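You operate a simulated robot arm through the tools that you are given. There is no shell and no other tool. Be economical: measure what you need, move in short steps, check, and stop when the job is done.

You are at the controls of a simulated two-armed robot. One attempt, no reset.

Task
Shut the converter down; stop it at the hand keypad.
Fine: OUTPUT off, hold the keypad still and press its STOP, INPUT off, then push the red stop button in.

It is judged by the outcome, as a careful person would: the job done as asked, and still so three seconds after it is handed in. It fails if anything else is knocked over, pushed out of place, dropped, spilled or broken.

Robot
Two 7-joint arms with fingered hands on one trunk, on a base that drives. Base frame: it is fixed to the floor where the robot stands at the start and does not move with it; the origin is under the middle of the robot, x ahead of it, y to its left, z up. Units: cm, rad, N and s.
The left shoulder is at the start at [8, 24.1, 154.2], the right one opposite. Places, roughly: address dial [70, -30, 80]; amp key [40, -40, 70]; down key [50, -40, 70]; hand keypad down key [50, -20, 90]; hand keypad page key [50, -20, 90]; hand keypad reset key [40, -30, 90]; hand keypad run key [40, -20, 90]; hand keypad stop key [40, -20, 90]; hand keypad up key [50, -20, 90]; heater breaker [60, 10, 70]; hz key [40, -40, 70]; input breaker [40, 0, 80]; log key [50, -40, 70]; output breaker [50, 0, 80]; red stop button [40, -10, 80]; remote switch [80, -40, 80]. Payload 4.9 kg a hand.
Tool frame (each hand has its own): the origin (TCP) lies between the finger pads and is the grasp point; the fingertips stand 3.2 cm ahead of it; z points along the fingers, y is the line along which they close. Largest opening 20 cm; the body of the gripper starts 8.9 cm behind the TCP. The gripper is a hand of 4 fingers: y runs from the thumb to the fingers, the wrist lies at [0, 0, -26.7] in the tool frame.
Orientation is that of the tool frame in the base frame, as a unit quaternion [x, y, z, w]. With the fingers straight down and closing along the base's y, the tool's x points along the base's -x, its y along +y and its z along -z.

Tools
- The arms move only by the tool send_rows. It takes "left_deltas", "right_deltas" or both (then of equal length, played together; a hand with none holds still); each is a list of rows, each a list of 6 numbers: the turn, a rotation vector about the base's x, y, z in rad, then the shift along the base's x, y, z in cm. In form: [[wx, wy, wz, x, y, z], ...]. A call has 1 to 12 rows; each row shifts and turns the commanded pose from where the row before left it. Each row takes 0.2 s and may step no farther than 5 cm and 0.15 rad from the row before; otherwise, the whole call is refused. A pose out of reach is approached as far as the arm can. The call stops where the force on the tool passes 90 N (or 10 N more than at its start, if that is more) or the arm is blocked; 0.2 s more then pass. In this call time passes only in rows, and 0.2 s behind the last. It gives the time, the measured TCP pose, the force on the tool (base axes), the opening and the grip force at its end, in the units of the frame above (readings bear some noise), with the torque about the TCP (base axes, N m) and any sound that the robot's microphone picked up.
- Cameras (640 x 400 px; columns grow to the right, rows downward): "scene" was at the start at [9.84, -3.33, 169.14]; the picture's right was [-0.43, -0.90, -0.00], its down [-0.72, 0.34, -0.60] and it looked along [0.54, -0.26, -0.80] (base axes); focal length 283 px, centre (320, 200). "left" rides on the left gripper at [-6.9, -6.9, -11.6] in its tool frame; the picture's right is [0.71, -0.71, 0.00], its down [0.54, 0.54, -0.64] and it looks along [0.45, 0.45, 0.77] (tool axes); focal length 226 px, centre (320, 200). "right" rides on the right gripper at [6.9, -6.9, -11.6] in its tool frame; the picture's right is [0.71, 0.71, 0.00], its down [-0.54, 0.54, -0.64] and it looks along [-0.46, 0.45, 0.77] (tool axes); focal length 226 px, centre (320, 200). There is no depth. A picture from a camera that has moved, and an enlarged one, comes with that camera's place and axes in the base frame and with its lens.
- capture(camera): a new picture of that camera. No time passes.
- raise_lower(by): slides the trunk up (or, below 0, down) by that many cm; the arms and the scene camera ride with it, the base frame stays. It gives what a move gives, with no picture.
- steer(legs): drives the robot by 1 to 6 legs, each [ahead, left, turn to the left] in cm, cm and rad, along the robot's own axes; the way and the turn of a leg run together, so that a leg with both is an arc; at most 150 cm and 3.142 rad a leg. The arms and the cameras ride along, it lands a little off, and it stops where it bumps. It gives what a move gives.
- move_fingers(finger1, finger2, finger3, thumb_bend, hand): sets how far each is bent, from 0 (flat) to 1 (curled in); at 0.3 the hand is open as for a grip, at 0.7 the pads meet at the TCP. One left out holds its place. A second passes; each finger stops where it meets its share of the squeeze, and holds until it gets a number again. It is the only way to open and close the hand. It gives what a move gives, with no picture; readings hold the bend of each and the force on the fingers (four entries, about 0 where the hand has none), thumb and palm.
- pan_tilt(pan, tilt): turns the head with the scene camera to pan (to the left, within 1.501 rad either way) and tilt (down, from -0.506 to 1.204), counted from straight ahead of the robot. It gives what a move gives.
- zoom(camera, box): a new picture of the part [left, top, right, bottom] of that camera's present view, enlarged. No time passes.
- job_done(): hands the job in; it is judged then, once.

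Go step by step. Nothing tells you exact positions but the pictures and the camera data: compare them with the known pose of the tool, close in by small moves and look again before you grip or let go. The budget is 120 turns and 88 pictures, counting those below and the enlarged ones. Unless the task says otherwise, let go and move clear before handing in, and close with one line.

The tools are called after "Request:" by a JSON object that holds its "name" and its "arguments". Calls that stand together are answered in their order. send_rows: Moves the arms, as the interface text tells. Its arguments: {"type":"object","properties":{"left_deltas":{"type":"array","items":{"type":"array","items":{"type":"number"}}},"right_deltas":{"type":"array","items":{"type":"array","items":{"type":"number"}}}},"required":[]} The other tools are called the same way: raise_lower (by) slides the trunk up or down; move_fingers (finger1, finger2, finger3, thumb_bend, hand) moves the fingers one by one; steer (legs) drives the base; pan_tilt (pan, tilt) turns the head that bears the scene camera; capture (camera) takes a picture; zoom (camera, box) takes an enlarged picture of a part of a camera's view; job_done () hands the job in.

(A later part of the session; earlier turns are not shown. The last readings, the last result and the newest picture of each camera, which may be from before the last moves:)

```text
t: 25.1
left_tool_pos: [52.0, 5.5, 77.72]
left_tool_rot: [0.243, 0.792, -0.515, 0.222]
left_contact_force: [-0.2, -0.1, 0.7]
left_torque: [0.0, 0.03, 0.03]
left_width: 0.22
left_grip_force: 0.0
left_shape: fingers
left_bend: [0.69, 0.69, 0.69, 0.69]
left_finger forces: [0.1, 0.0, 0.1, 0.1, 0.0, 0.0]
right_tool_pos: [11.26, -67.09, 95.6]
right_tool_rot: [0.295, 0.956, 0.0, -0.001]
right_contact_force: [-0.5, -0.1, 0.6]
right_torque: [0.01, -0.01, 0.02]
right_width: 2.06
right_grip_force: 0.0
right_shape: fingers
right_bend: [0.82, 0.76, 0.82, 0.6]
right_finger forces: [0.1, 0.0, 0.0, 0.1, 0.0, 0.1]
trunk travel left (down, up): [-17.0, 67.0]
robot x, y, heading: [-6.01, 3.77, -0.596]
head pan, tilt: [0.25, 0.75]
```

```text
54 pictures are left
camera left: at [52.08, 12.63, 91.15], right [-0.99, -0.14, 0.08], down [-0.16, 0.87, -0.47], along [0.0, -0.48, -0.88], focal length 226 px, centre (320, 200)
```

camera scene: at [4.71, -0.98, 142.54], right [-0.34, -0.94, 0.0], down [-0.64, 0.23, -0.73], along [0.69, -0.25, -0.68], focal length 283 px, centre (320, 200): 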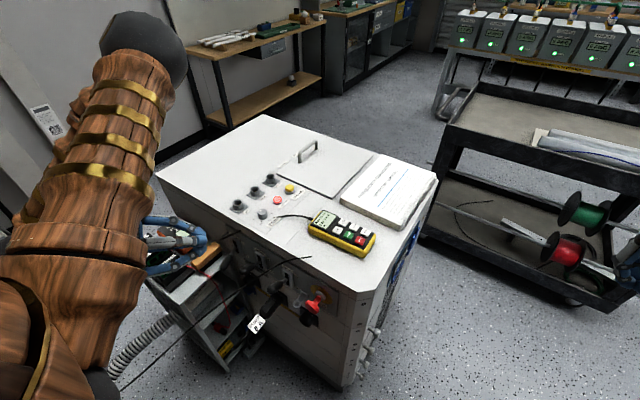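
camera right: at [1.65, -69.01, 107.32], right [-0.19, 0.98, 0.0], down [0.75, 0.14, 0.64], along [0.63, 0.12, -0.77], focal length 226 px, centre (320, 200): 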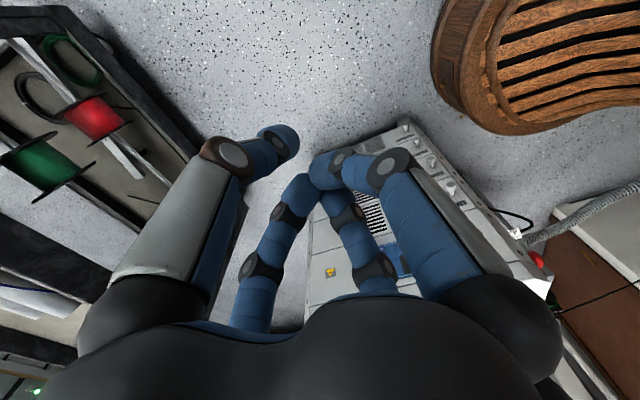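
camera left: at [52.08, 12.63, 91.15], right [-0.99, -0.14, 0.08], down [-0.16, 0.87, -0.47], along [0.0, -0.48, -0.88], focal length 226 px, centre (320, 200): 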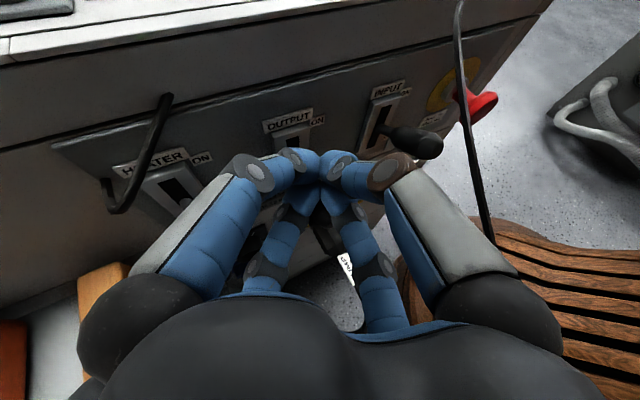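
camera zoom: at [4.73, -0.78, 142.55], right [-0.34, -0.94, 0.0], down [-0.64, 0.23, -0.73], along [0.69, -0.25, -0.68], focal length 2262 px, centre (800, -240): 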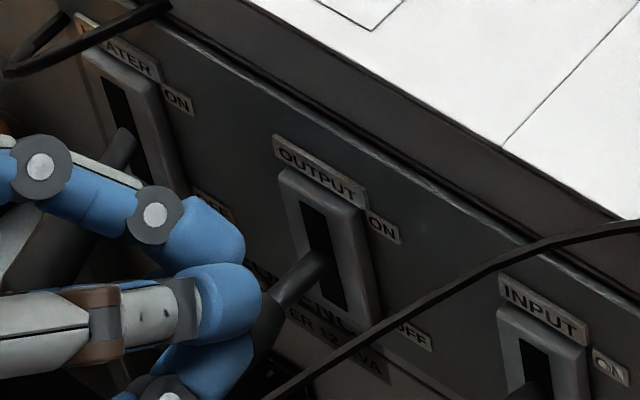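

The lever is partway down. I continue pressing.

Request:
{"name": "send_rows", "arguments": {"left_deltas": [[0, 0, 0, 0, 0, -1], [0, 0, 0, 0, 0, -1], [0, 0, 0, 0, 0, -1], [0, 0, 0, 0, 0, -1], [0, 0, 0, 0, 0, -1]]}}

Request:
{"name": "zoom", "arguments": {"camera": "scene", "box": [200, 230, 312, 300]}}

```text
t: 26.3
left_tool_pos: [52.03, 5.63, 73.13]
left_tool_rot: [0.242, 0.79, -0.516, 0.224]
left_contact_force: [2.0, 7.5, 32.4]
left_torque: [-0.64, -0.04, 0.05]
left_width: 0.46
left_grip_force: 25.4
left_shape: fingers
left_bend: [0.67, 0.72, 0.7, 0.68]
left_finger forces: [0.1, 28.0, 23.5, 0.0, 0.0, 0.0]
right_tool_pos: [11.02, -66.95, 95.79]
right_tool_rot: [0.293, 0.956, 0.001, 0.001]
right_contact_force: [-0.6, -0.8, -1.0]
right_torque: [0.01, 0.01, 0.02]
right_width: 2.05
right_grip_force: 0.0
right_shape: fingers
right_bend: [0.82, 0.76, 0.82, 0.6]
right_finger forces: [0.0, 0.1, 0.1, 0.0, 0.0, 0.0]
trunk travel left (down, up): [-17.0, 67.0]
robot x, y, heading: [-5.57, 3.98, -0.599]
head pan, tilt: [0.25, 0.75]
```

```text
5.71 times, centred on (256, 265) of scene
camera zoom: at [4.41, -0.68, 142.64], right [-0.34, -0.94, 0.0], down [-0.64, 0.23, -0.73], along [0.69, -0.25, -0.68], focal length 1616 px, centre (686, -171)
```

zoom: 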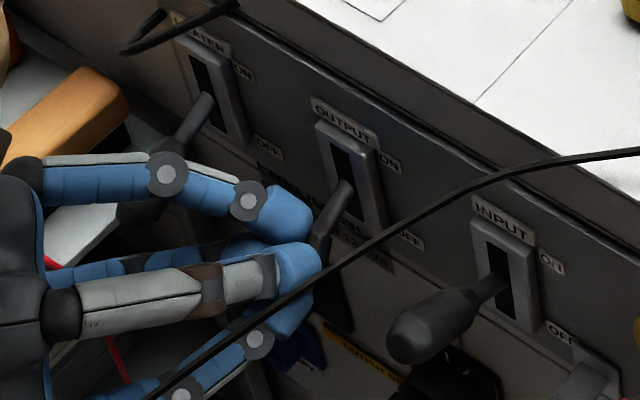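

There is 32 N of resistance now. I push a little more to see whether it is the end stop.

Request:
{"name": "send_rows", "arguments": {"left_deltas": [[0, 0, 0, 0, 0, -0.8], [0, 0, 0, 0, 0, -0.8]]}}

Request:
{"name": "zoom", "arguments": {"camera": "scene", "box": [200, 230, 312, 300]}}

```text
t: 26.9
left_tool_pos: [51.82, 5.65, 71.53]
left_tool_rot: [0.243, 0.789, -0.517, 0.224]
left_contact_force: [-4.4, 9.5, 46.7]
left_torque: [-1.28, 0.0, 0.12]
left_width: 0.67
left_grip_force: 27.5
left_shape: fingers
left_bend: [0.66, 0.75, 0.69, 0.67]
left_finger forces: [16.6, 16.5, 22.3, 0.0, 0.0, 0.1]
right_tool_pos: [10.87, -66.9, 95.81]
right_tool_rot: [0.294, 0.956, 0.001, 0.002]
right_contact_force: [0.1, 0.3, 0.9]
right_torque: [0.04, 0.0, 0.02]
right_width: 2.08
right_grip_force: 0.1
right_shape: fingers
right_bend: [0.82, 0.76, 0.82, 0.6]
right_finger forces: [0.1, 0.1, 0.1, 0.1, 0.0, 0.0]
trunk travel left (down, up): [-17.0, 67.0]
robot x, y, heading: [-5.46, 3.8, -0.591]
head pan, tilt: [0.25, 0.75]
```

```text
5.71 times, centred on (256, 265) of scene
camera zoom: at [4.28, -0.66, 142.62], right [-0.34, -0.94, 0.0], down [-0.64, 0.23, -0.73], along [0.69, -0.25, -0.68], focal length 1616 px, centre (686, -171)
```

zoom: 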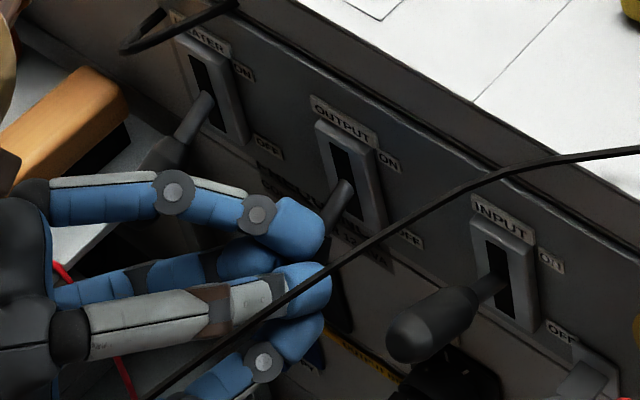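

The lever does not move further, so it is on its stop. I retreat along the tool axis and check.

Request:
{"name": "send_rows", "arguments": {"left_deltas": [[0, 0, 0, 0, 0, 1.0], [0, 0, 0, -0.1, 1.9, 0.7], [0, 0, 0, -0.2, 2.8, 1.1], [0, 0, 0, -0.2, 2.8, 1.1], [0, 0, 0, 0, 3.5, 2], [0, 0, 0, 0, 3.5, 3]]}}

Request:
{"name": "zoom", "arguments": {"camera": "scene", "box": [180, 200, 372, 320]}}

```text
t: 28.3
left_tool_pos: [51.6, 20.16, 80.22]
left_tool_rot: [0.243, 0.791, -0.516, 0.221]
left_contact_force: [0.1, -0.6, 0.2]
left_torque: [0.02, 0.01, -0.01]
left_width: 0.25
left_grip_force: 0.1
left_shape: fingers
left_bend: [0.69, 0.7, 0.68, 0.7]
left_finger forces: [0.0, 0.0, 0.0, 0.0, 0.1, 0.0]
right_tool_pos: [11.04, -66.93, 95.66]
right_tool_rot: [0.295, 0.956, 0.0, 0.001]
right_contact_force: [-0.8, -0.4, 0.3]
right_torque: [-0.01, -0.02, 0.0]
right_width: 2.08
right_grip_force: 0.0
right_shape: fingers
right_bend: [0.82, 0.76, 0.82, 0.6]
right_finger forces: [0.1, 0.1, 0.1, 0.0, 0.0, 0.0]
trunk travel left (down, up): [-17.0, 67.0]
robot x, y, heading: [-5.92, 3.58, -0.597]
head pan, tilt: [0.25, 0.75]
```

```text
3.33 times, centred on (276, 260) of scene
camera zoom: at [4.62, -0.66, 142.55], right [-0.34, -0.94, 0.0], down [-0.64, 0.23, -0.73], along [0.69, -0.25, -0.68], focal length 943 px, centre (467, 0)
```

zoom: 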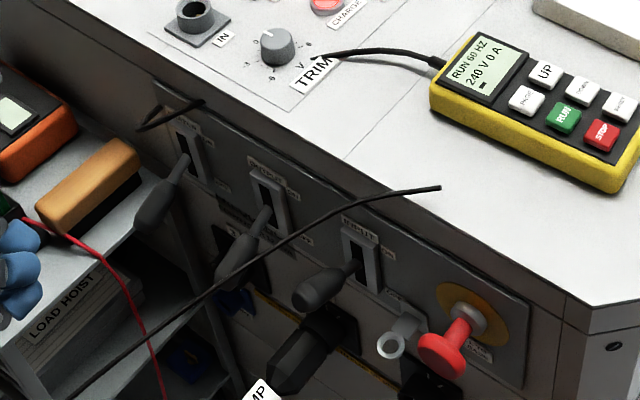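

OUTPUT's handle now points down and stays there (HEATER was already off). Next I bring the left hand, tilted less, above the keypad's display to hold it down, and watch for the wire.

Request:
{"name": "send_rows", "arguments": {"left_deltas": [[0.124, 0.0134, 0, 0, 1, 4], [0.124, 0.0134, 0, 0, 1, 4], [0.124, 0.0134, 0, 0, 0, 4.5], [0.124, 0.0134, 0, 0, 0, 4.5], [0.124, 0.0134, 0, 0, 0, 4.5], [0.124, 0.0134, 0, 0, 0, 4]]}}

Request:
{"name": "send_rows", "arguments": {"left_deltas": [[0, 0, 0, 0, -4.5, 0], [0, 0, 0, 0, -4.5, 0], [0, 0, 0, 0, -4.5, 0], [0, 0, 0, 0, -4.5, 0], [0, 0, 0, 0, -4.5, 0], [0, 0, 0, -0.2, -4.5, 0], [0, 0, 0, -0.2, -4.5, 0], [0, 0, 0, -0.2, -4.5, 0]]}}

Request:
{"name": "capture", "arguments": {"camera": "left"}}

Request:
{"name": "capture", "arguments": {"camera": "scene"}}

```text
t: 29.7
left_tool_pos: [51.24, 21.89, 105.57]
left_tool_rot: [0.286, 0.933, -0.202, 0.086]
left_contact_force: [-0.6, -0.5, -0.6]
left_torque: [0.02, -0.03, -0.01]
left_width: 0.2
left_grip_force: 0.0
left_shape: fingers
left_bend: [0.69, 0.7, 0.68, 0.7]
left_finger forces: [0.1, 0.1, 0.1, 0.1, 0.1, 0.1]
right_tool_pos: [11.14, -67.11, 95.63]
right_tool_rot: [0.293, 0.956, 0.001, -0.001]
right_contact_force: [-0.3, -0.2, -0.3]
right_torque: [0.02, 0.0, -0.02]
right_width: 2.09
right_grip_force: 0.0
right_shape: fingers
right_bend: [0.82, 0.76, 0.82, 0.6]
right_finger forces: [0.0, 0.1, 0.0, 0.1, 0.0, 0.1]
trunk travel left (down, up): [-17.0, 67.0]
robot x, y, heading: [-5.71, 4.14, -0.593]
head pan, tilt: [0.25, 0.75]
```

```text
t: 31.5
left_tool_pos: [50.89, -14.13, 105.49]
left_tool_rot: [0.287, 0.932, -0.202, 0.087]
left_contact_force: [0.5, 0.4, 0.2]
left_torque: [0.03, -0.01, 0.01]
left_width: 0.22
left_grip_force: 0.0
left_shape: fingers
left_bend: [0.69, 0.7, 0.68, 0.7]
left_finger forces: [0.0, 0.0, 0.0, 0.0, 0.1, 0.0]
right_tool_pos: [11.22, -67.14, 95.63]
right_tool_rot: [0.293, 0.956, 0.0, -0.001]
right_contact_force: [0.0, 0.4, 0.2]
right_torque: [0.01, 0.0, 0.0]
right_width: 2.05
right_grip_force: 0.2
right_shape: fingers
right_bend: [0.82, 0.76, 0.82, 0.6]
right_finger forces: [0.0, 0.0, 0.1, 0.0, 0.0, 0.0]
trunk travel left (down, up): [-17.0, 67.0]
robot x, y, heading: [-5.58, 3.77, -0.593]
head pan, tilt: [0.25, 0.75]
```

```text
50 pictures are left
camera left: at [52.1, -17.93, 120.2], right [-0.98, -0.18, 0.03], down [-0.17, 0.95, 0.25], along [-0.08, 0.24, -0.97], focal length 226 px, centre (320, 200)
```

left: 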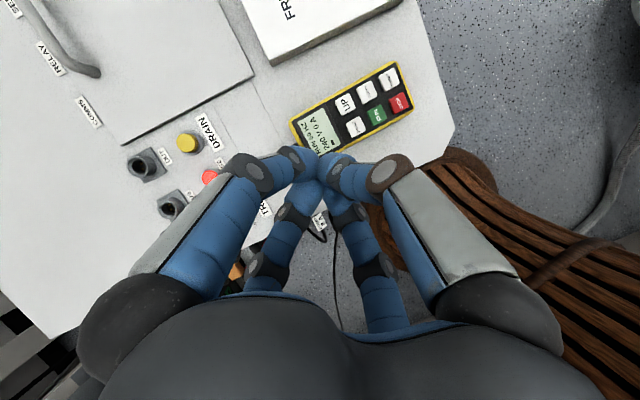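

```text
49 pictures are left
camera scene: at [4.62, -0.91, 142.55], right [-0.34, -0.94, 0.0], down [-0.64, 0.23, -0.73], along [0.69, -0.25, -0.68], focal length 283 px, centre (320, 200)
```

scene: 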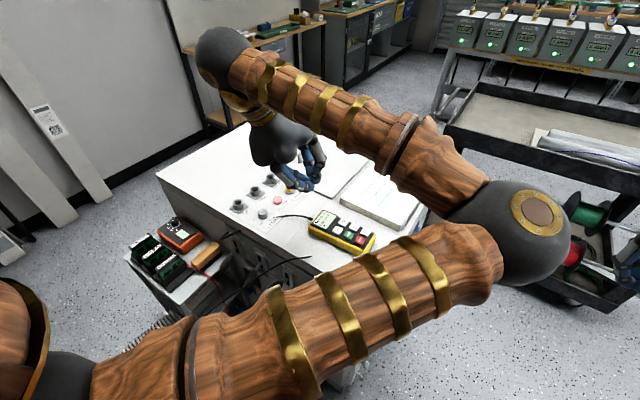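

The left elbow swung to the right and would block the right arm. Turning the base right in place puts the keypad in front of the left shoulder, which should free the elbow.

Request:
{"name": "steer", "arguments": {"legs": [[0, 0, -0.32]]}}

Request:
{"name": "send_rows", "arguments": {"left_deltas": [[0, 0, 0, 2.2, 3.2, 0], [0, 0, 0, 2.2, 3.2, 0], [0, 0, 0, 2.2, 3.2, 0], [0, 0, 0, 2.2, 3.2, 0]]}}

Request:
{"name": "pan_tilt", "arguments": {"pan": 0.35, "tilt": 0.75}}

Request:
{"name": "capture", "arguments": {"camera": "scene"}}

```text
t: 32.9
left_tool_pos: [42.43, -30.81, 105.45]
left_tool_rot: [0.43, 0.876, -0.213, 0.054]
left_contact_force: [0.4, 0.1, 0.6]
left_torque: [0.01, 0.04, -0.02]
left_width: 0.22
left_grip_force: 0.1
left_shape: fingers
left_bend: [0.69, 0.7, 0.68, 0.7]
left_finger forces: [0.0, 0.1, 0.0, 0.0, 0.1, 0.1]
right_tool_pos: [-11.71, -68.71, 95.75]
right_tool_rot: [0.441, 0.898, -0.001, 0.0]
right_contact_force: [-0.7, 0.8, 0.0]
right_torque: [-0.04, -0.04, 0.01]
right_width: 2.03
right_grip_force: 0.0
right_shape: fingers
right_bend: [0.82, 0.76, 0.82, 0.6]
right_finger forces: [0.1, 0.1, 0.0, 0.0, 0.2, 0.0]
trunk travel left (down, up): [-17.0, 67.0]
robot x, y, heading: [-5.62, 3.78, -0.916]
head pan, tilt: [0.25, 0.75]
```

```text
t: 33.9
left_tool_pos: [51.65, -17.96, 105.33]
left_tool_rot: [0.43, 0.875, -0.214, 0.053]
left_contact_force: [-0.1, -0.5, -0.8]
left_torque: [-0.03, 0.03, -0.02]
left_width: 0.2
left_grip_force: 0.2
left_shape: fingers
left_bend: [0.69, 0.7, 0.68, 0.7]
left_finger forces: [0.0, 0.1, 0.0, 0.0, 0.0, 0.1]
right_tool_pos: [-11.69, -68.67, 95.71]
right_tool_rot: [0.441, 0.898, 0.0, -0.001]
right_contact_force: [0.3, -0.6, -0.1]
right_torque: [0.0, 0.01, 0.02]
right_width: 2.05
right_grip_force: 0.1
right_shape: fingers
right_bend: [0.82, 0.76, 0.82, 0.6]
right_finger forces: [0.1, 0.1, 0.1, 0.0, 0.0, 0.1]
trunk travel left (down, up): [-17.0, 67.0]
robot x, y, heading: [-5.64, 3.92, -0.914]
head pan, tilt: [0.25, 0.75]
```

```text
t: 34.6
left_tool_pos: [51.34, -18.02, 105.23]
left_tool_rot: [0.43, 0.876, -0.213, 0.054]
left_contact_force: [-0.2, 0.4, -0.2]
left_torque: [0.01, -0.03, -0.01]
left_width: 0.23
left_grip_force: 0.0
left_shape: fingers
left_bend: [0.69, 0.7, 0.68, 0.7]
left_finger forces: [0.0, 0.1, 0.1, 0.1, 0.0, 0.0]
right_tool_pos: [-11.72, -68.76, 95.6]
right_tool_rot: [0.44, 0.898, 0.0, -0.001]
right_contact_force: [-0.3, -0.6, 0.6]
right_torque: [-0.01, -0.01, -0.01]
right_width: 2.03
right_grip_force: 0.1
right_shape: fingers
right_bend: [0.82, 0.76, 0.82, 0.6]
right_finger forces: [0.1, 0.0, 0.0, 0.1, 0.1, 0.0]
trunk travel left (down, up): [-17.0, 67.0]
robot x, y, heading: [-5.75, 3.95, -0.916]
head pan, tilt: [0.351, 0.75]
```

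```text
48 pictures are left
camera scene: at [3.23, -3.1, 142.55], right [-0.53, -0.85, 0.0], down [-0.58, 0.36, -0.73], along [0.62, -0.39, -0.68], focal length 283 px, centre (320, 200)
```

scene: 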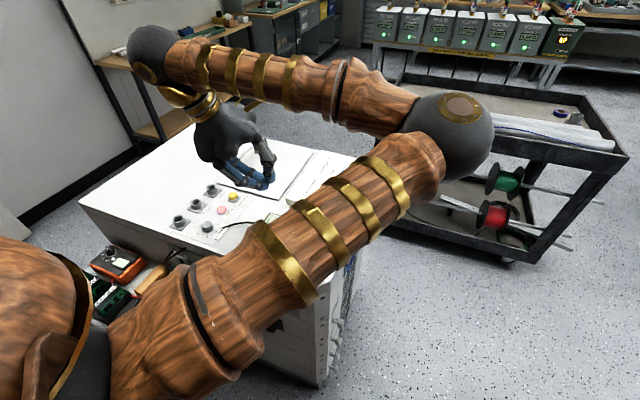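

The elbow stays right. I try rolling the left hand clockwise about its own axis, high above the cabinet, to see whether the elbow swings to the left.

Request:
{"name": "send_rows", "arguments": {"left_deltas": [[-0.013, -0.061, -0.132, 0, 0, 0.5], [-0.013, -0.061, -0.132, 0, 0, 0.5], [-0.013, -0.061, -0.132, 0, 0, 0.5], [-0.013, -0.061, -0.132, 0, 0, 0.5], [-0.013, -0.061, -0.132, 0, 0, 0], [-0.013, -0.061, -0.132, 0, 0, 0], [-0.013, -0.061, -0.132, 0, 0, 0], [-0.013, -0.061, -0.132, 0, 0, 0]]}}

Request:
{"name": "capture", "arguments": {"camera": "scene"}}

```text
t: 36.4
left_tool_pos: [51.39, -17.83, 107.48]
left_tool_rot: [0.842, 0.492, -0.148, 0.161]
left_contact_force: [0.1, -0.2, 0.0]
left_torque: [-0.01, -0.01, 0.0]
left_width: 0.2
left_grip_force: 0.1
left_shape: fingers
left_bend: [0.69, 0.7, 0.68, 0.7]
left_finger forces: [0.1, 0.1, 0.0, 0.1, 0.0, 0.0]
right_tool_pos: [-11.79, -68.8, 95.64]
right_tool_rot: [0.441, 0.898, 0.0, -0.001]
right_contact_force: [-0.8, 0.0, 0.2]
right_torque: [0.02, -0.01, 0.02]
right_width: 2.09
right_grip_force: 0.1
right_shape: fingers
right_bend: [0.82, 0.76, 0.82, 0.6]
right_finger forces: [0.0, 0.1, 0.1, 0.1, 0.0, 0.0]
trunk travel left (down, up): [-17.0, 67.0]
robot x, y, heading: [-5.69, 3.91, -0.914]
head pan, tilt: [0.351, 0.75]
```

```text
47 pictures are left
camera scene: at [3.28, -3.08, 142.55], right [-0.53, -0.85, 0.0], down [-0.58, 0.36, -0.73], along [0.62, -0.39, -0.68], focal length 283 px, centre (320, 200)
```

scene: 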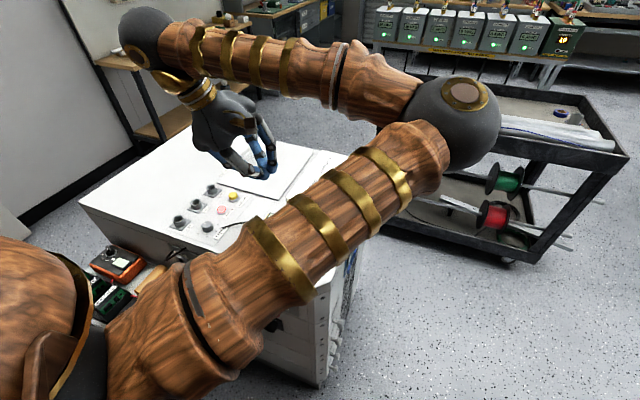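

Rolling the hand only turns the last joint, but the elbow turns out to be high (z about 131), so the right arm can pass beneath it. I lower the left hand over the display and check.

Request:
{"name": "send_rows", "arguments": {"left_deltas": [[0, 0, 0, 0, 0.2, -3.5], [0, 0, 0, 0, 0.2, -3.5], [0, 0, 0, 0, 0.2, -3]]}}

Request:
{"name": "capture", "arguments": {"camera": "left"}}

Request:
{"name": "pan_tilt", "arguments": {"pan": 0.2, "tilt": 0.9}}

Request:
{"name": "capture", "arguments": {"camera": "scene"}}

```text
t: 37.2
left_tool_pos: [51.62, -17.29, 97.37]
left_tool_rot: [0.842, 0.493, -0.147, 0.161]
left_contact_force: [-0.2, 0.5, -0.1]
left_torque: [0.01, 0.0, 0.02]
left_width: 0.22
left_grip_force: 0.1
left_shape: fingers
left_bend: [0.69, 0.7, 0.68, 0.7]
left_finger forces: [0.0, 0.1, 0.0, 0.1, 0.1, 0.0]
right_tool_pos: [-11.74, -68.74, 95.66]
right_tool_rot: [0.441, 0.898, 0.0, -0.001]
right_contact_force: [-0.7, -0.2, 0.0]
right_torque: [0.0, -0.02, 0.0]
right_width: 2.01
right_grip_force: 0.0
right_shape: fingers
right_bend: [0.82, 0.76, 0.82, 0.6]
right_finger forces: [0.1, 0.0, 0.0, 0.1, 0.1, 0.0]
trunk travel left (down, up): [-17.0, 67.0]
robot x, y, heading: [-6.16, 3.87, -0.909]
head pan, tilt: [0.351, 0.75]
```

```text
46 pictures are left
camera left: at [43.31, -14.69, 109.84], right [-0.29, 0.88, -0.38], down [0.79, 0.44, 0.43], along [0.54, -0.17, -0.82], focal length 226 px, centre (320, 200)
```

left: 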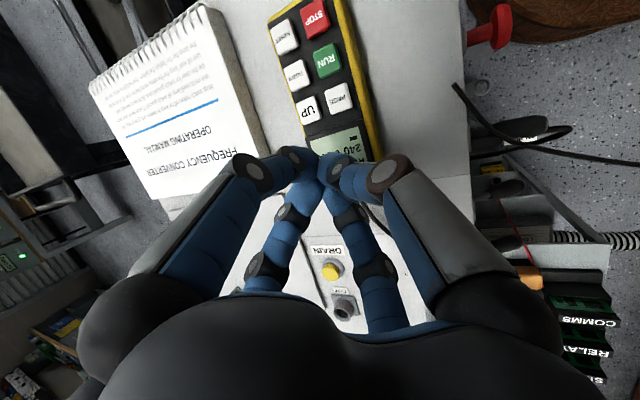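

```text
t: 37.9
left_tool_pos: [51.49, -17.11, 97.38]
left_tool_rot: [0.842, 0.493, -0.148, 0.162]
left_contact_force: [0.8, -0.2, -0.4]
left_torque: [0.03, -0.02, 0.01]
left_width: 0.23
left_grip_force: 0.0
left_shape: fingers
left_bend: [0.69, 0.7, 0.68, 0.7]
left_finger forces: [0.0, 0.0, 0.2, 0.0, 0.1, 0.0]
right_tool_pos: [-11.72, -68.7, 95.61]
right_tool_rot: [0.441, 0.898, 0.0, 0.0]
right_contact_force: [0.1, -0.6, -1.4]
right_torque: [0.01, -0.01, 0.01]
right_width: 2.05
right_grip_force: 0.0
right_shape: fingers
right_bend: [0.82, 0.76, 0.82, 0.6]
right_finger forces: [0.0, 0.0, 0.0, 0.0, 0.1, 0.0]
trunk travel left (down, up): [-17.0, 67.0]
robot x, y, heading: [-5.85, 3.49, -0.913]
head pan, tilt: [0.201, 0.901]
```

```text
45 pictures are left
camera scene: at [1.97, -3.58, 141.37], right [-0.65, -0.76, 0.0], down [-0.59, 0.51, -0.62], along [0.47, -0.41, -0.78], focal length 283 px, centre (320, 200)
```

scene: 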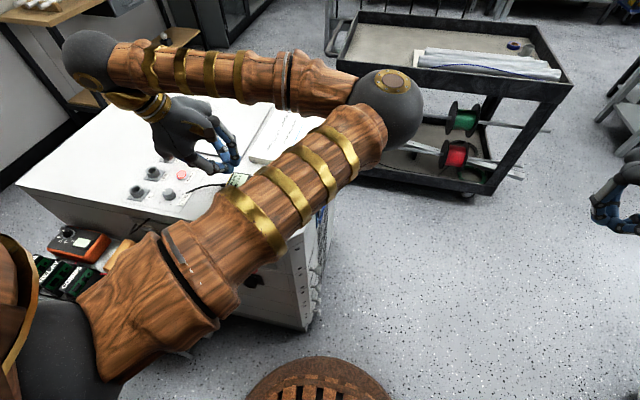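

The left camera now shows the keypad clearly. I align the hand so thumb and finger 2 straddle the keypad's width near its screen end, then open those two.

Request:
{"name": "send_rows", "arguments": {"left_deltas": [[0.0425, 0.0207, -0.117, -0.5, -0.3, 0.5], [0.0425, 0.0207, -0.117, -0.5, -0.3, 0.5], [0.0425, 0.0207, -0.117, -0.5, -0.3, 0.5]]}}

Request:
{"name": "move_fingers", "arguments": {"hand": "left", "finger1": 0.85, "finger2": 0.44, "finger3": 0.85, "thumb_bend": 0.44}}

Request:
{"name": "capture", "arguments": {"camera": "left"}}

Request:
{"name": "zoom", "arguments": {"camera": "scene", "box": [100, 80, 340, 230]}}

```text
t: 38.7
left_tool_pos: [49.97, -18.19, 98.91]
left_tool_rot: [0.919, 0.352, -0.168, 0.064]
left_contact_force: [-0.1, 0.2, -0.2]
left_torque: [-0.02, -0.01, 0.01]
left_width: 0.22
left_grip_force: 0.0
left_shape: fingers
left_bend: [0.69, 0.7, 0.68, 0.7]
left_finger forces: [0.0, 0.0, 0.0, 0.0, 0.0, 0.0]
right_tool_pos: [-11.68, -68.74, 95.6]
right_tool_rot: [0.441, 0.897, 0.001, -0.001]
right_contact_force: [-0.3, 0.5, 0.1]
right_torque: [0.03, 0.01, 0.02]
right_width: 2.05
right_grip_force: 0.1
right_shape: fingers
right_bend: [0.82, 0.76, 0.82, 0.6]
right_finger forces: [0.0, 0.0, 0.0, 0.1, 0.0, 0.1]
trunk travel left (down, up): [-17.0, 67.0]
robot x, y, heading: [-5.68, 3.64, -0.909]
head pan, tilt: [0.201, 0.901]
```

```text
t: 39.7
left_tool_pos: [49.92, -18.21, 98.96]
left_tool_rot: [0.918, 0.352, -0.169, 0.064]
left_contact_force: [0.5, 0.2, -0.4]
left_torque: [0.01, -0.02, 0.01]
left_width: 6.1
left_grip_force: 0.0
left_shape: fingers
left_bend: [0.73, 0.44, 0.73, 0.44]
left_finger forces: [0.0, 0.1, 0.0, 0.0, 0.0, 0.0]
right_tool_pos: [-11.7, -68.78, 95.59]
right_tool_rot: [0.441, 0.898, 0.001, 0.0]
right_contact_force: [0.0, 0.1, 0.4]
right_torque: [-0.02, 0.01, -0.01]
right_width: 2.02
right_grip_force: 0.0
right_shape: fingers
right_bend: [0.82, 0.76, 0.82, 0.6]
right_finger forces: [0.0, 0.1, 0.0, 0.0, 0.0, 0.0]
trunk travel left (down, up): [-17.0, 67.0]
robot x, y, heading: [-5.85, 3.65, -0.913]
head pan, tilt: [0.201, 0.901]
```

```text
44 pictures are left
camera left: at [43.63, -14.75, 112.31], right [0.02, 0.97, -0.25], down [0.91, 0.09, 0.41], along [0.42, -0.23, -0.88], focal length 226 px, centre (320, 200)
```

left: 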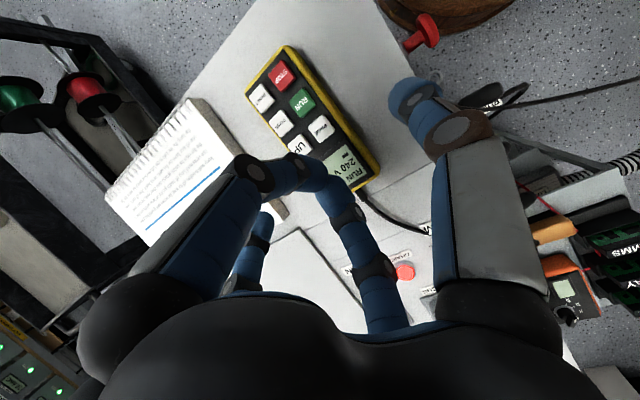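

```text
2.67 times, centred on (220, 155) of scene
camera zoom: at [1.97, -3.6, 141.36], right [-0.65, -0.76, 0.0], down [-0.59, 0.51, -0.62], along [0.47, -0.41, -0.78], focal length 754 px, centre (587, 320)
```

zoom: 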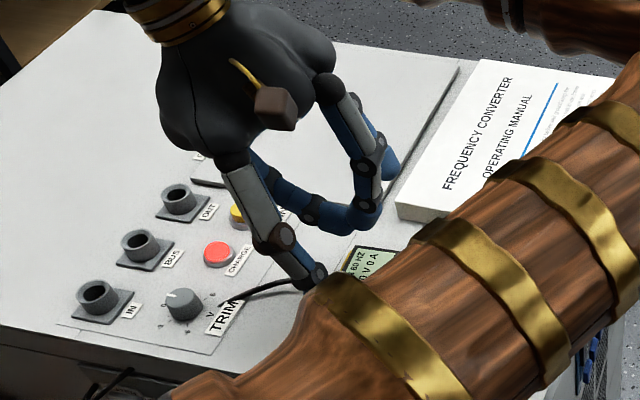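

Thumb and finger 2 straddle too wide and slightly forward. I narrow them, shift 1 cm toward the back and lower to just above the keypad.

Request:
{"name": "move_fingers", "arguments": {"hand": "left", "finger2": 0.52, "thumb_bend": 0.5}}

Request:
{"name": "send_rows", "arguments": {"left_deltas": [[0, 0, 0, 0.6, -0.8, -1.5], [0, 0, 0, 0, 0, -1.5]]}}

Request:
{"name": "capture", "arguments": {"camera": "left"}}

Request:
{"name": "zoom", "arguments": {"camera": "scene", "box": [140, 110, 300, 210]}}

```text
t: 40.7
left_tool_pos: [49.96, -18.22, 98.92]
left_tool_rot: [0.918, 0.353, -0.169, 0.064]
left_contact_force: [0.8, 0.2, -0.3]
left_torque: [0.01, 0.0, -0.03]
left_width: 4.67
left_grip_force: 0.1
left_shape: fingers
left_bend: [0.73, 0.52, 0.73, 0.5]
left_finger forces: [0.1, 0.1, 0.0, 0.1, 0.0, 0.1]
right_tool_pos: [-11.73, -68.68, 95.68]
right_tool_rot: [0.44, 0.898, 0.0, 0.0]
right_contact_force: [0.1, -0.3, 0.6]
right_torque: [-0.02, -0.03, 0.03]
right_width: 2.04
right_grip_force: 0.1
right_shape: fingers
right_bend: [0.82, 0.76, 0.82, 0.6]
right_finger forces: [0.0, 0.0, 0.0, 0.0, 0.1, 0.0]
trunk travel left (down, up): [-17.0, 67.0]
robot x, y, heading: [-5.56, 3.84, -0.913]
head pan, tilt: [0.201, 0.901]
```

```text
t: 41.3
left_tool_pos: [50.62, -19.02, 95.94]
left_tool_rot: [0.918, 0.353, -0.168, 0.065]
left_contact_force: [0.9, -1.0, -0.1]
left_torque: [0.03, -0.02, -0.01]
left_width: 4.68
left_grip_force: 0.2
left_shape: fingers
left_bend: [0.73, 0.52, 0.73, 0.5]
left_finger forces: [0.0, 0.1, 0.1, 0.0, 0.0, 0.0]
right_tool_pos: [-11.84, -68.84, 95.64]
right_tool_rot: [0.441, 0.897, 0.0, 0.0]
right_contact_force: [0.5, -0.6, 0.1]
right_torque: [0.0, 0.01, -0.01]
right_width: 2.02
right_grip_force: 0.0
right_shape: fingers
right_bend: [0.82, 0.76, 0.82, 0.6]
right_finger forces: [0.0, 0.0, 0.1, 0.0, 0.1, 0.0]
trunk travel left (down, up): [-17.0, 67.0]
robot x, y, heading: [-5.36, 3.8, -0.916]
head pan, tilt: [0.201, 0.901]
```

```text
42 pictures are left
camera left: at [44.25, -15.55, 109.26], right [0.02, 0.97, -0.25], down [0.91, 0.09, 0.41], along [0.42, -0.24, -0.88], focal length 226 px, centre (320, 200)
```

left: 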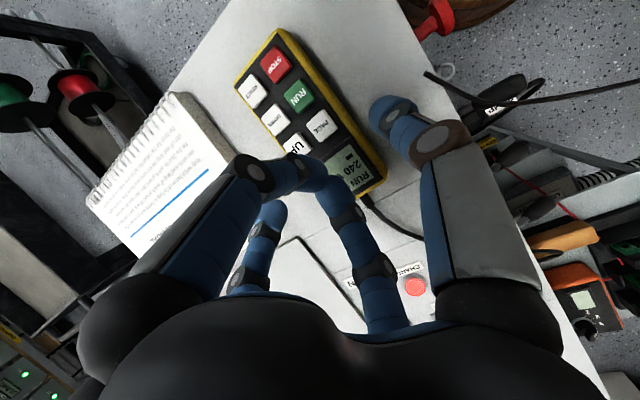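

```text
4.00 times, centred on (220, 160) of scene
camera zoom: at [1.98, -3.59, 141.37], right [-0.65, -0.76, 0.0], down [-0.59, 0.51, -0.62], along [0.47, -0.41, -0.78], focal length 1131 px, centre (720, 360)
```

zoom: 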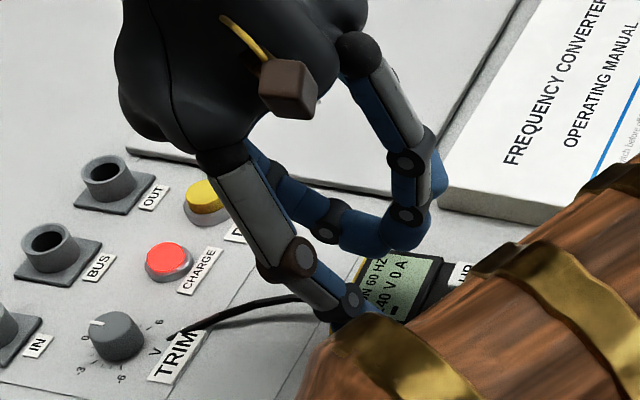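

The cluster is over the display with thumb and finger 2 on either side. I lower to touch.

Request:
{"name": "send_rows", "arguments": {"left_deltas": [[0, 0, 0, 0, 0, -0.8], [0, 0, 0, 0, 0, -0.8], [0, 0, 0, 0, 0, -0.6]]}}

Request:
{"name": "capture", "arguments": {"camera": "left"}}

```text
t: 42.1
left_tool_pos: [50.5, -19.07, 93.67]
left_tool_rot: [0.918, 0.353, -0.169, 0.064]
left_contact_force: [0.9, -0.1, -0.3]
left_torque: [0.0, -0.01, -0.01]
left_width: 4.67
left_grip_force: 0.1
left_shape: fingers
left_bend: [0.73, 0.52, 0.73, 0.5]
left_finger forces: [0.0, 0.0, 0.0, 0.1, 0.0, 0.0]
right_tool_pos: [-11.75, -68.7, 95.57]
right_tool_rot: [0.441, 0.898, 0.001, -0.001]
right_contact_force: [0.1, 0.2, 0.7]
right_torque: [-0.01, 0.02, -0.01]
right_width: 2.05
right_grip_force: 0.0
right_shape: fingers
right_bend: [0.82, 0.76, 0.82, 0.6]
right_finger forces: [0.0, 0.1, 0.0, 0.1, 0.0, 0.0]
trunk travel left (down, up): [-17.0, 67.0]
robot x, y, heading: [-5.98, 3.71, -0.914]
head pan, tilt: [0.201, 0.901]
```

```text
40 pictures are left
camera left: at [44.18, -15.59, 107.09], right [0.02, 0.97, -0.25], down [0.91, 0.09, 0.41], along [0.42, -0.23, -0.88], focal length 226 px, centre (320, 200)
```

left: 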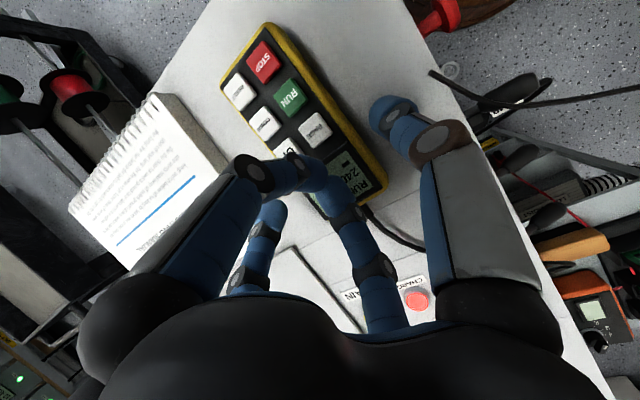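

No contact yet. I lower a little further.

Request:
{"name": "send_rows", "arguments": {"left_deltas": [[0, 0, 0, 0, 0, -0.4], [0, 0, 0, 0, 0, -0.4]]}}

```text
t: 42.7
left_tool_pos: [50.47, -19.15, 92.96]
left_tool_rot: [0.918, 0.352, -0.168, 0.064]
left_contact_force: [-0.9, 0.2, 0.7]
left_torque: [0.0, -0.02, 0.01]
left_width: 4.69
left_grip_force: 0.1
left_shape: fingers
left_bend: [0.73, 0.52, 0.73, 0.5]
left_finger forces: [0.0, 0.0, 0.1, 0.1, 0.0, 0.1]
right_tool_pos: [-11.73, -68.9, 95.57]
right_tool_rot: [0.441, 0.897, 0.001, -0.001]
right_contact_force: [-1.1, -0.1, 0.4]
right_torque: [-0.02, 0.02, 0.04]
right_width: 2.06
right_grip_force: 0.1
right_shape: fingers
right_bend: [0.82, 0.76, 0.82, 0.6]
right_finger forces: [0.1, 0.0, 0.0, 0.1, 0.0, 0.0]
trunk travel left (down, up): [-17.0, 67.0]
robot x, y, heading: [-5.55, 4.0, -0.917]
head pan, tilt: [0.201, 0.901]
```

Still free. I lower 0.4 more and close thumb and finger 2 gently on the sides.

Request:
{"name": "send_rows", "arguments": {"left_deltas": [[0, 0, 0, 0, 0, -0.4]]}}

Request:
{"name": "move_fingers", "arguments": {"hand": "left", "finger2": 0.56, "thumb_bend": 0.56}}

Request:
{"name": "capture", "arguments": {"camera": "left"}}

```text
t: 43.1
left_tool_pos: [50.43, -18.99, 92.52]
left_tool_rot: [0.918, 0.352, -0.169, 0.063]
left_contact_force: [-0.3, 0.5, 0.6]
left_torque: [-0.01, 0.01, -0.03]
left_width: 4.67
left_grip_force: 0.0
left_shape: fingers
left_bend: [0.73, 0.52, 0.73, 0.5]
left_finger forces: [0.0, 0.1, 0.0, 0.1, 0.0, 0.0]
right_tool_pos: [-11.72, -68.75, 95.59]
right_tool_rot: [0.44, 0.898, 0.0, -0.001]
right_contact_force: [0.1, 0.3, -0.2]
right_torque: [-0.02, 0.01, 0.0]
right_width: 2.05
right_grip_force: 0.0
right_shape: fingers
right_bend: [0.82, 0.76, 0.82, 0.6]
right_finger forces: [0.0, 0.1, 0.0, 0.0, 0.0, 0.0]
trunk travel left (down, up): [-17.0, 67.0]
robot x, y, heading: [-5.64, 3.79, -0.913]
head pan, tilt: [0.201, 0.901]
```

```text
t: 44.1
left_tool_pos: [50.39, -19.03, 92.59]
left_tool_rot: [0.918, 0.353, -0.168, 0.064]
left_contact_force: [1.0, -0.1, 0.3]
left_torque: [0.0, 0.01, 0.02]
left_width: 3.18
left_grip_force: 0.0
left_shape: fingers
left_bend: [0.73, 0.56, 0.73, 0.56]
left_finger forces: [0.0, 0.0, 0.0, 0.1, 0.1, 0.0]
right_tool_pos: [-11.72, -68.69, 95.68]
right_tool_rot: [0.441, 0.898, 0.0, -0.001]
right_contact_force: [-0.3, -0.4, 0.3]
right_torque: [-0.02, 0.01, 0.0]
right_width: 2.04
right_grip_force: 0.1
right_shape: fingers
right_bend: [0.82, 0.76, 0.82, 0.6]
right_finger forces: [0.0, 0.1, 0.0, 0.0, 0.1, 0.1]
trunk travel left (down, up): [-17.0, 67.0]
robot x, y, heading: [-5.53, 3.88, -0.913]
head pan, tilt: [0.201, 0.901]
```

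```text
39 pictures are left
camera left: at [44.19, -15.58, 105.91], right [0.02, 0.97, -0.25], down [0.91, 0.09, 0.41], along [0.42, -0.23, -0.88], focal length 226 px, centre (320, 200)
```

left: 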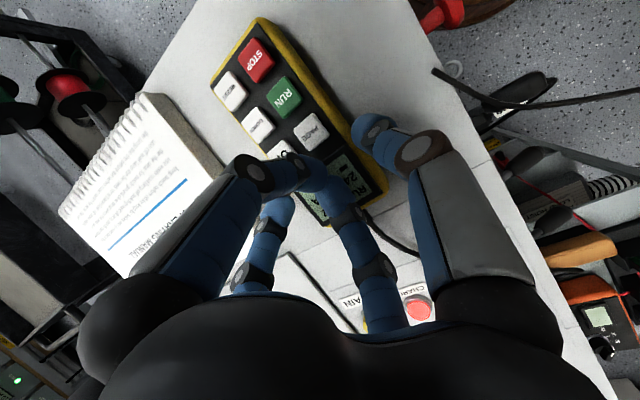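

Almost touching. I close further.

Request:
{"name": "move_fingers", "arguments": {"hand": "left", "finger2": 0.6, "thumb_bend": 0.6}}

Request:
{"name": "capture", "arguments": {"camera": "left"}}

```text
t: 45.1
left_tool_pos: [50.48, -19.02, 92.52]
left_tool_rot: [0.918, 0.352, -0.169, 0.064]
left_contact_force: [1.0, -0.4, -1.1]
left_torque: [0.02, 0.04, 0.01]
left_width: 2.17
left_grip_force: 0.1
left_shape: fingers
left_bend: [0.73, 0.6, 0.73, 0.6]
left_finger forces: [0.0, 0.0, 0.0, 0.0, 0.0, 0.0]
right_tool_pos: [-11.67, -68.73, 95.61]
right_tool_rot: [0.44, 0.898, 0.001, -0.001]
right_contact_force: [0.8, -0.1, -0.2]
right_torque: [0.0, -0.03, 0.01]
right_width: 2.04
right_grip_force: 0.2
right_shape: fingers
right_bend: [0.82, 0.76, 0.82, 0.6]
right_finger forces: [0.0, 0.0, 0.0, 0.0, 0.0, 0.0]
trunk travel left (down, up): [-17.0, 67.0]
robot x, y, heading: [-5.82, 4.16, -0.913]
head pan, tilt: [0.201, 0.901]
```

```text
38 pictures are left
camera left: at [44.18, -15.58, 105.91], right [0.02, 0.97, -0.25], down [0.91, 0.09, 0.41], along [0.42, -0.23, -0.88], focal length 226 px, centre (320, 200)
```

left: 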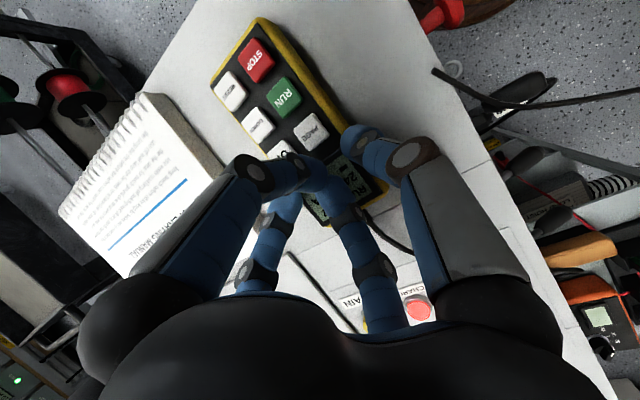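

The tips are at the height of the keypad's top edge, still without contact. I reopen, go about 1 cm lower and close again.

Request:
{"name": "move_fingers", "arguments": {"hand": "left", "finger2": 0.52, "thumb_bend": 0.52}}

Request:
{"name": "send_rows", "arguments": {"left_deltas": [[0, 0, 0, 0, 0, -0.4], [0, 0, 0, 0, 0, -0.4]]}}

Request:
{"name": "move_fingers", "arguments": {"hand": "left", "finger2": 0.61, "thumb_bend": 0.61}}

Request:
{"name": "capture", "arguments": {"camera": "left"}}

```text
t: 46.1
left_tool_pos: [50.5, -18.98, 92.63]
left_tool_rot: [0.918, 0.352, -0.17, 0.064]
left_contact_force: [-0.4, -0.1, 0.0]
left_torque: [-0.02, -0.01, -0.01]
left_width: 4.13
left_grip_force: 0.1
left_shape: fingers
left_bend: [0.73, 0.52, 0.73, 0.52]
left_finger forces: [0.1, 0.0, 0.1, 0.0, 0.1, 0.1]
right_tool_pos: [-11.69, -68.74, 95.65]
right_tool_rot: [0.44, 0.898, 0.0, 0.0]
right_contact_force: [-0.6, 0.0, -0.4]
right_torque: [-0.02, -0.04, -0.01]
right_width: 2.06
right_grip_force: 0.1
right_shape: fingers
right_bend: [0.82, 0.76, 0.82, 0.6]
right_finger forces: [0.1, 0.1, 0.0, 0.0, 0.0, 0.0]
trunk travel left (down, up): [-17.0, 67.0]
robot x, y, heading: [-5.64, 3.93, -0.913]
head pan, tilt: [0.201, 0.901]
```

```text
t: 46.7
left_tool_pos: [50.45, -19.06, 91.69]
left_tool_rot: [0.918, 0.353, -0.168, 0.065]
left_contact_force: [0.4, -0.4, -0.5]
left_torque: [0.02, 0.01, 0.02]
left_width: 4.12
left_grip_force: 0.0
left_shape: fingers
left_bend: [0.73, 0.52, 0.73, 0.52]
left_finger forces: [0.0, 0.1, 0.0, 0.0, 0.0, 0.0]
right_tool_pos: [-11.78, -68.62, 95.68]
right_tool_rot: [0.441, 0.898, 0.001, -0.001]
right_contact_force: [-0.4, -0.6, -0.2]
right_torque: [0.01, 0.04, 0.03]
right_width: 2.08
right_grip_force: 0.0
right_shape: fingers
right_bend: [0.82, 0.76, 0.82, 0.6]
right_finger forces: [0.0, 0.1, 0.1, 0.0, 0.0, 0.0]
trunk travel left (down, up): [-17.0, 67.0]
robot x, y, heading: [-5.43, 3.62, -0.912]
head pan, tilt: [0.201, 0.901]
```

```text
t: 47.7
left_tool_pos: [50.44, -18.99, 91.71]
left_tool_rot: [0.918, 0.353, -0.17, 0.066]
left_contact_force: [2.1, -0.8, 3.8]
left_torque: [-0.09, -0.05, 0.05]
left_width: 2.53
left_grip_force: 4.8
left_shape: fingers
left_bend: [0.73, 0.57, 0.73, 0.59]
left_finger forces: [0.0, 6.2, 0.0, 0.0, 4.0, 0.0]
right_tool_pos: [-11.78, -68.65, 95.55]
right_tool_rot: [0.441, 0.898, 0.0, -0.001]
right_contact_force: [0.5, 0.1, -0.3]
right_torque: [0.0, -0.01, 0.02]
right_width: 2.05
right_grip_force: 0.0
right_shape: fingers
right_bend: [0.82, 0.76, 0.82, 0.6]
right_finger forces: [0.1, 0.0, 0.0, 0.1, 0.0, 0.1]
trunk travel left (down, up): [-17.0, 67.0]
robot x, y, heading: [-5.9, 4.14, -0.913]
head pan, tilt: [0.201, 0.901]
```

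```text
37 pictures are left
camera left: at [44.17, -15.59, 105.11], right [0.02, 0.97, -0.25], down [0.91, 0.09, 0.41], along [0.42, -0.23, -0.88], focal length 226 px, centre (320, 200)
```

left: 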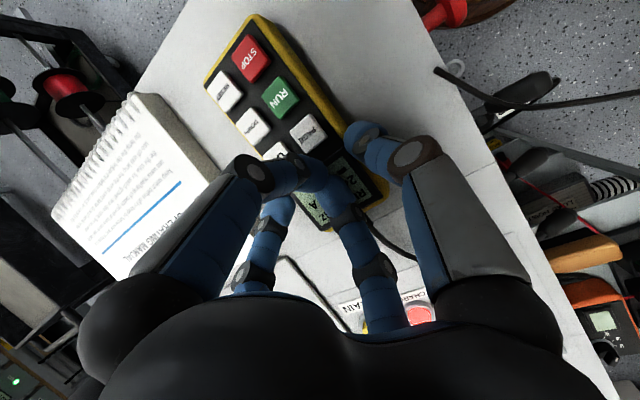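

The keypad is gripped lightly on both sides (4–6 N) and has not shifted. Now I tilt the right hand so its thumb points down from the right, and bring it toward STOP.

Request:
{"name": "send_rows", "arguments": {"right_deltas": [[0.0866, -0.112, 0, 2, 1, 0.8], [0.0866, -0.112, 0, 2, 1, 0.8], [0.0866, -0.112, 0, 2, 1, 0.8], [0.0866, -0.112, 0, 2, 1, 0.8], [0.0866, -0.112, 0, 2, 1, 0.8], [0.0866, -0.112, 0, 2, 1, 0.8], [0, 0, 0, 3.4, 3, 0], [0, 0, 0, 3.4, 3, 0], [0, 0, 0, 3.4, 3, 0]]}}

Request:
{"name": "capture", "arguments": {"camera": "scene"}}

Request:
{"name": "capture", "arguments": {"camera": "right"}}

```text
t: 49.7
left_tool_pos: [50.54, -19.06, 91.67]
left_tool_rot: [0.918, 0.353, -0.169, 0.064]
left_contact_force: [1.3, -0.9, 5.8]
left_torque: [-0.08, 0.02, 0.06]
left_width: 2.47
left_grip_force: 6.1
left_shape: fingers
left_bend: [0.73, 0.57, 0.73, 0.59]
left_finger forces: [0.1, 5.9, 0.0, 0.0, 5.2, 0.1]
right_tool_pos: [10.66, -53.75, 100.72]
right_tool_rot: [0.403, 0.817, 0.37, 0.182]
right_contact_force: [-0.2, -0.2, 1.0]
right_torque: [-0.02, 0.01, 0.03]
right_width: 2.02
right_grip_force: 0.2
right_shape: fingers
right_bend: [0.82, 0.76, 0.82, 0.6]
right_finger forces: [0.1, 0.0, 0.1, 0.0, 0.0, 0.0]
trunk travel left (down, up): [-17.0, 67.0]
robot x, y, heading: [-6.03, 3.82, -0.914]
head pan, tilt: [0.201, 0.901]
```

```text
36 pictures are left
camera scene: at [2.06, -3.51, 141.37], right [-0.65, -0.76, 0.0], down [-0.59, 0.51, -0.62], along [0.47, -0.41, -0.78], focal length 283 px, centre (320, 200)
```

scene: 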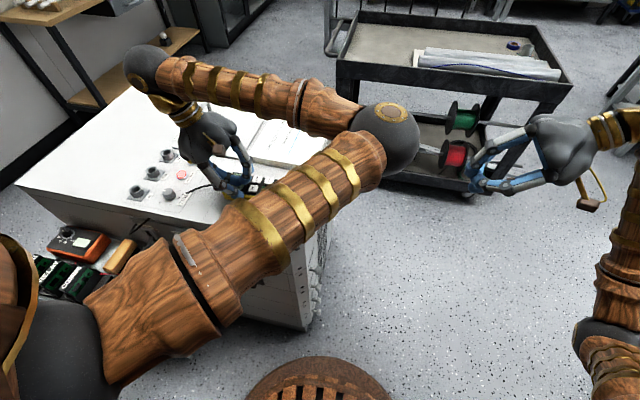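

```text
35 pictures are left
camera right: at [-4.15, -56.48, 103.3], right [-0.06, 0.84, 0.53], down [0.23, -0.51, 0.83], along [0.97, 0.17, -0.16], focal length 226 px, centre (320, 200)
```

right: 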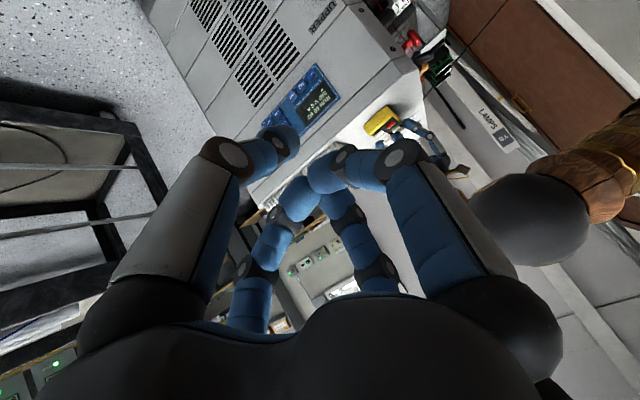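

The right arm approaches freely, with its elbow out. I continue to just short of STOP.

Request:
{"name": "send_rows", "arguments": {"right_deltas": [[0, 0, 0, 3.4, 3.2, 0.2], [0, 0, 0, 3.4, 3.2, 0.2], [0, 0, 0, 3.4, 3.2, 0.2], [0, 0, 0, 3.4, 3.2, 0.2], [0, 0, 0, 3.4, 3.2, 0.2], [0, 0, 0, 3.4, 3.2, 0.2], [0, 0, 0, 3.4, 3.2, 0.2]]}}

Request:
{"name": "capture", "arguments": {"camera": "right"}}

Request:
{"name": "capture", "arguments": {"camera": "left"}}

```text
t: 51.0
left_tool_pos: [50.72, -18.67, 91.81]
left_tool_rot: [0.916, 0.357, -0.168, 0.066]
left_contact_force: [1.4, -2.1, 7.3]
left_torque: [-0.15, -0.06, 0.02]
left_width: 2.23
left_grip_force: 4.4
left_shape: fingers
left_bend: [0.73, 0.58, 0.73, 0.6]
left_finger forces: [0.1, 5.1, 0.0, 0.0, 2.7, 0.0]
right_tool_pos: [27.2, -38.56, 101.4]
right_tool_rot: [0.409, 0.815, 0.365, 0.185]
right_contact_force: [-10.3, -15.5, -2.5]
right_torque: [1.41, -1.15, 1.27]
right_width: 2.04
right_grip_force: 0.0
right_shape: fingers
right_bend: [0.82, 0.76, 0.82, 0.6]
right_finger forces: [0.0, 0.0, 0.0, 0.1, 0.0, 0.1]
trunk travel left (down, up): [-17.0, 67.0]
robot x, y, heading: [-5.62, 4.14, -0.917]
head pan, tilt: [0.201, 0.901]
stopped in row 6 (right hand): the force on the tool passed its limit (the readings are from after the stop); the commanded pose is now the measured one
```

```text
34 pictures are left
camera right: at [12.51, -41.13, 104.07], right [-0.05, 0.85, 0.53], down [0.22, -0.51, 0.83], along [0.97, 0.16, -0.17], focal length 226 px, centre (320, 200)
```

right: 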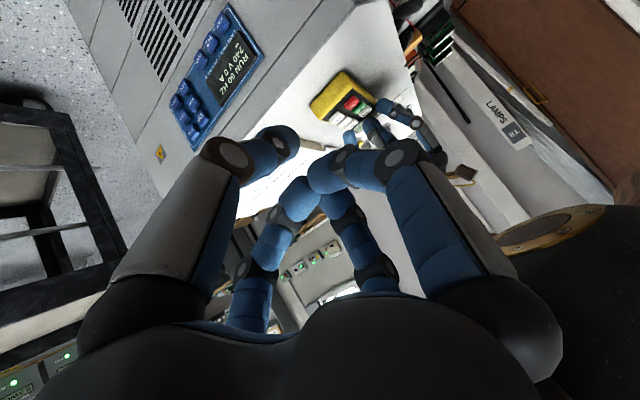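

```text
33 pictures are left
camera left: at [44.45, -15.3, 105.2], right [0.01, 0.97, -0.25], down [0.91, 0.1, 0.41], along [0.42, -0.23, -0.88], focal length 226 px, centre (320, 200)
```

left: 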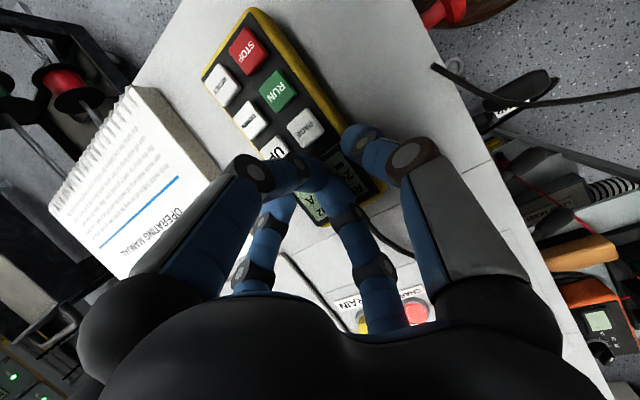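

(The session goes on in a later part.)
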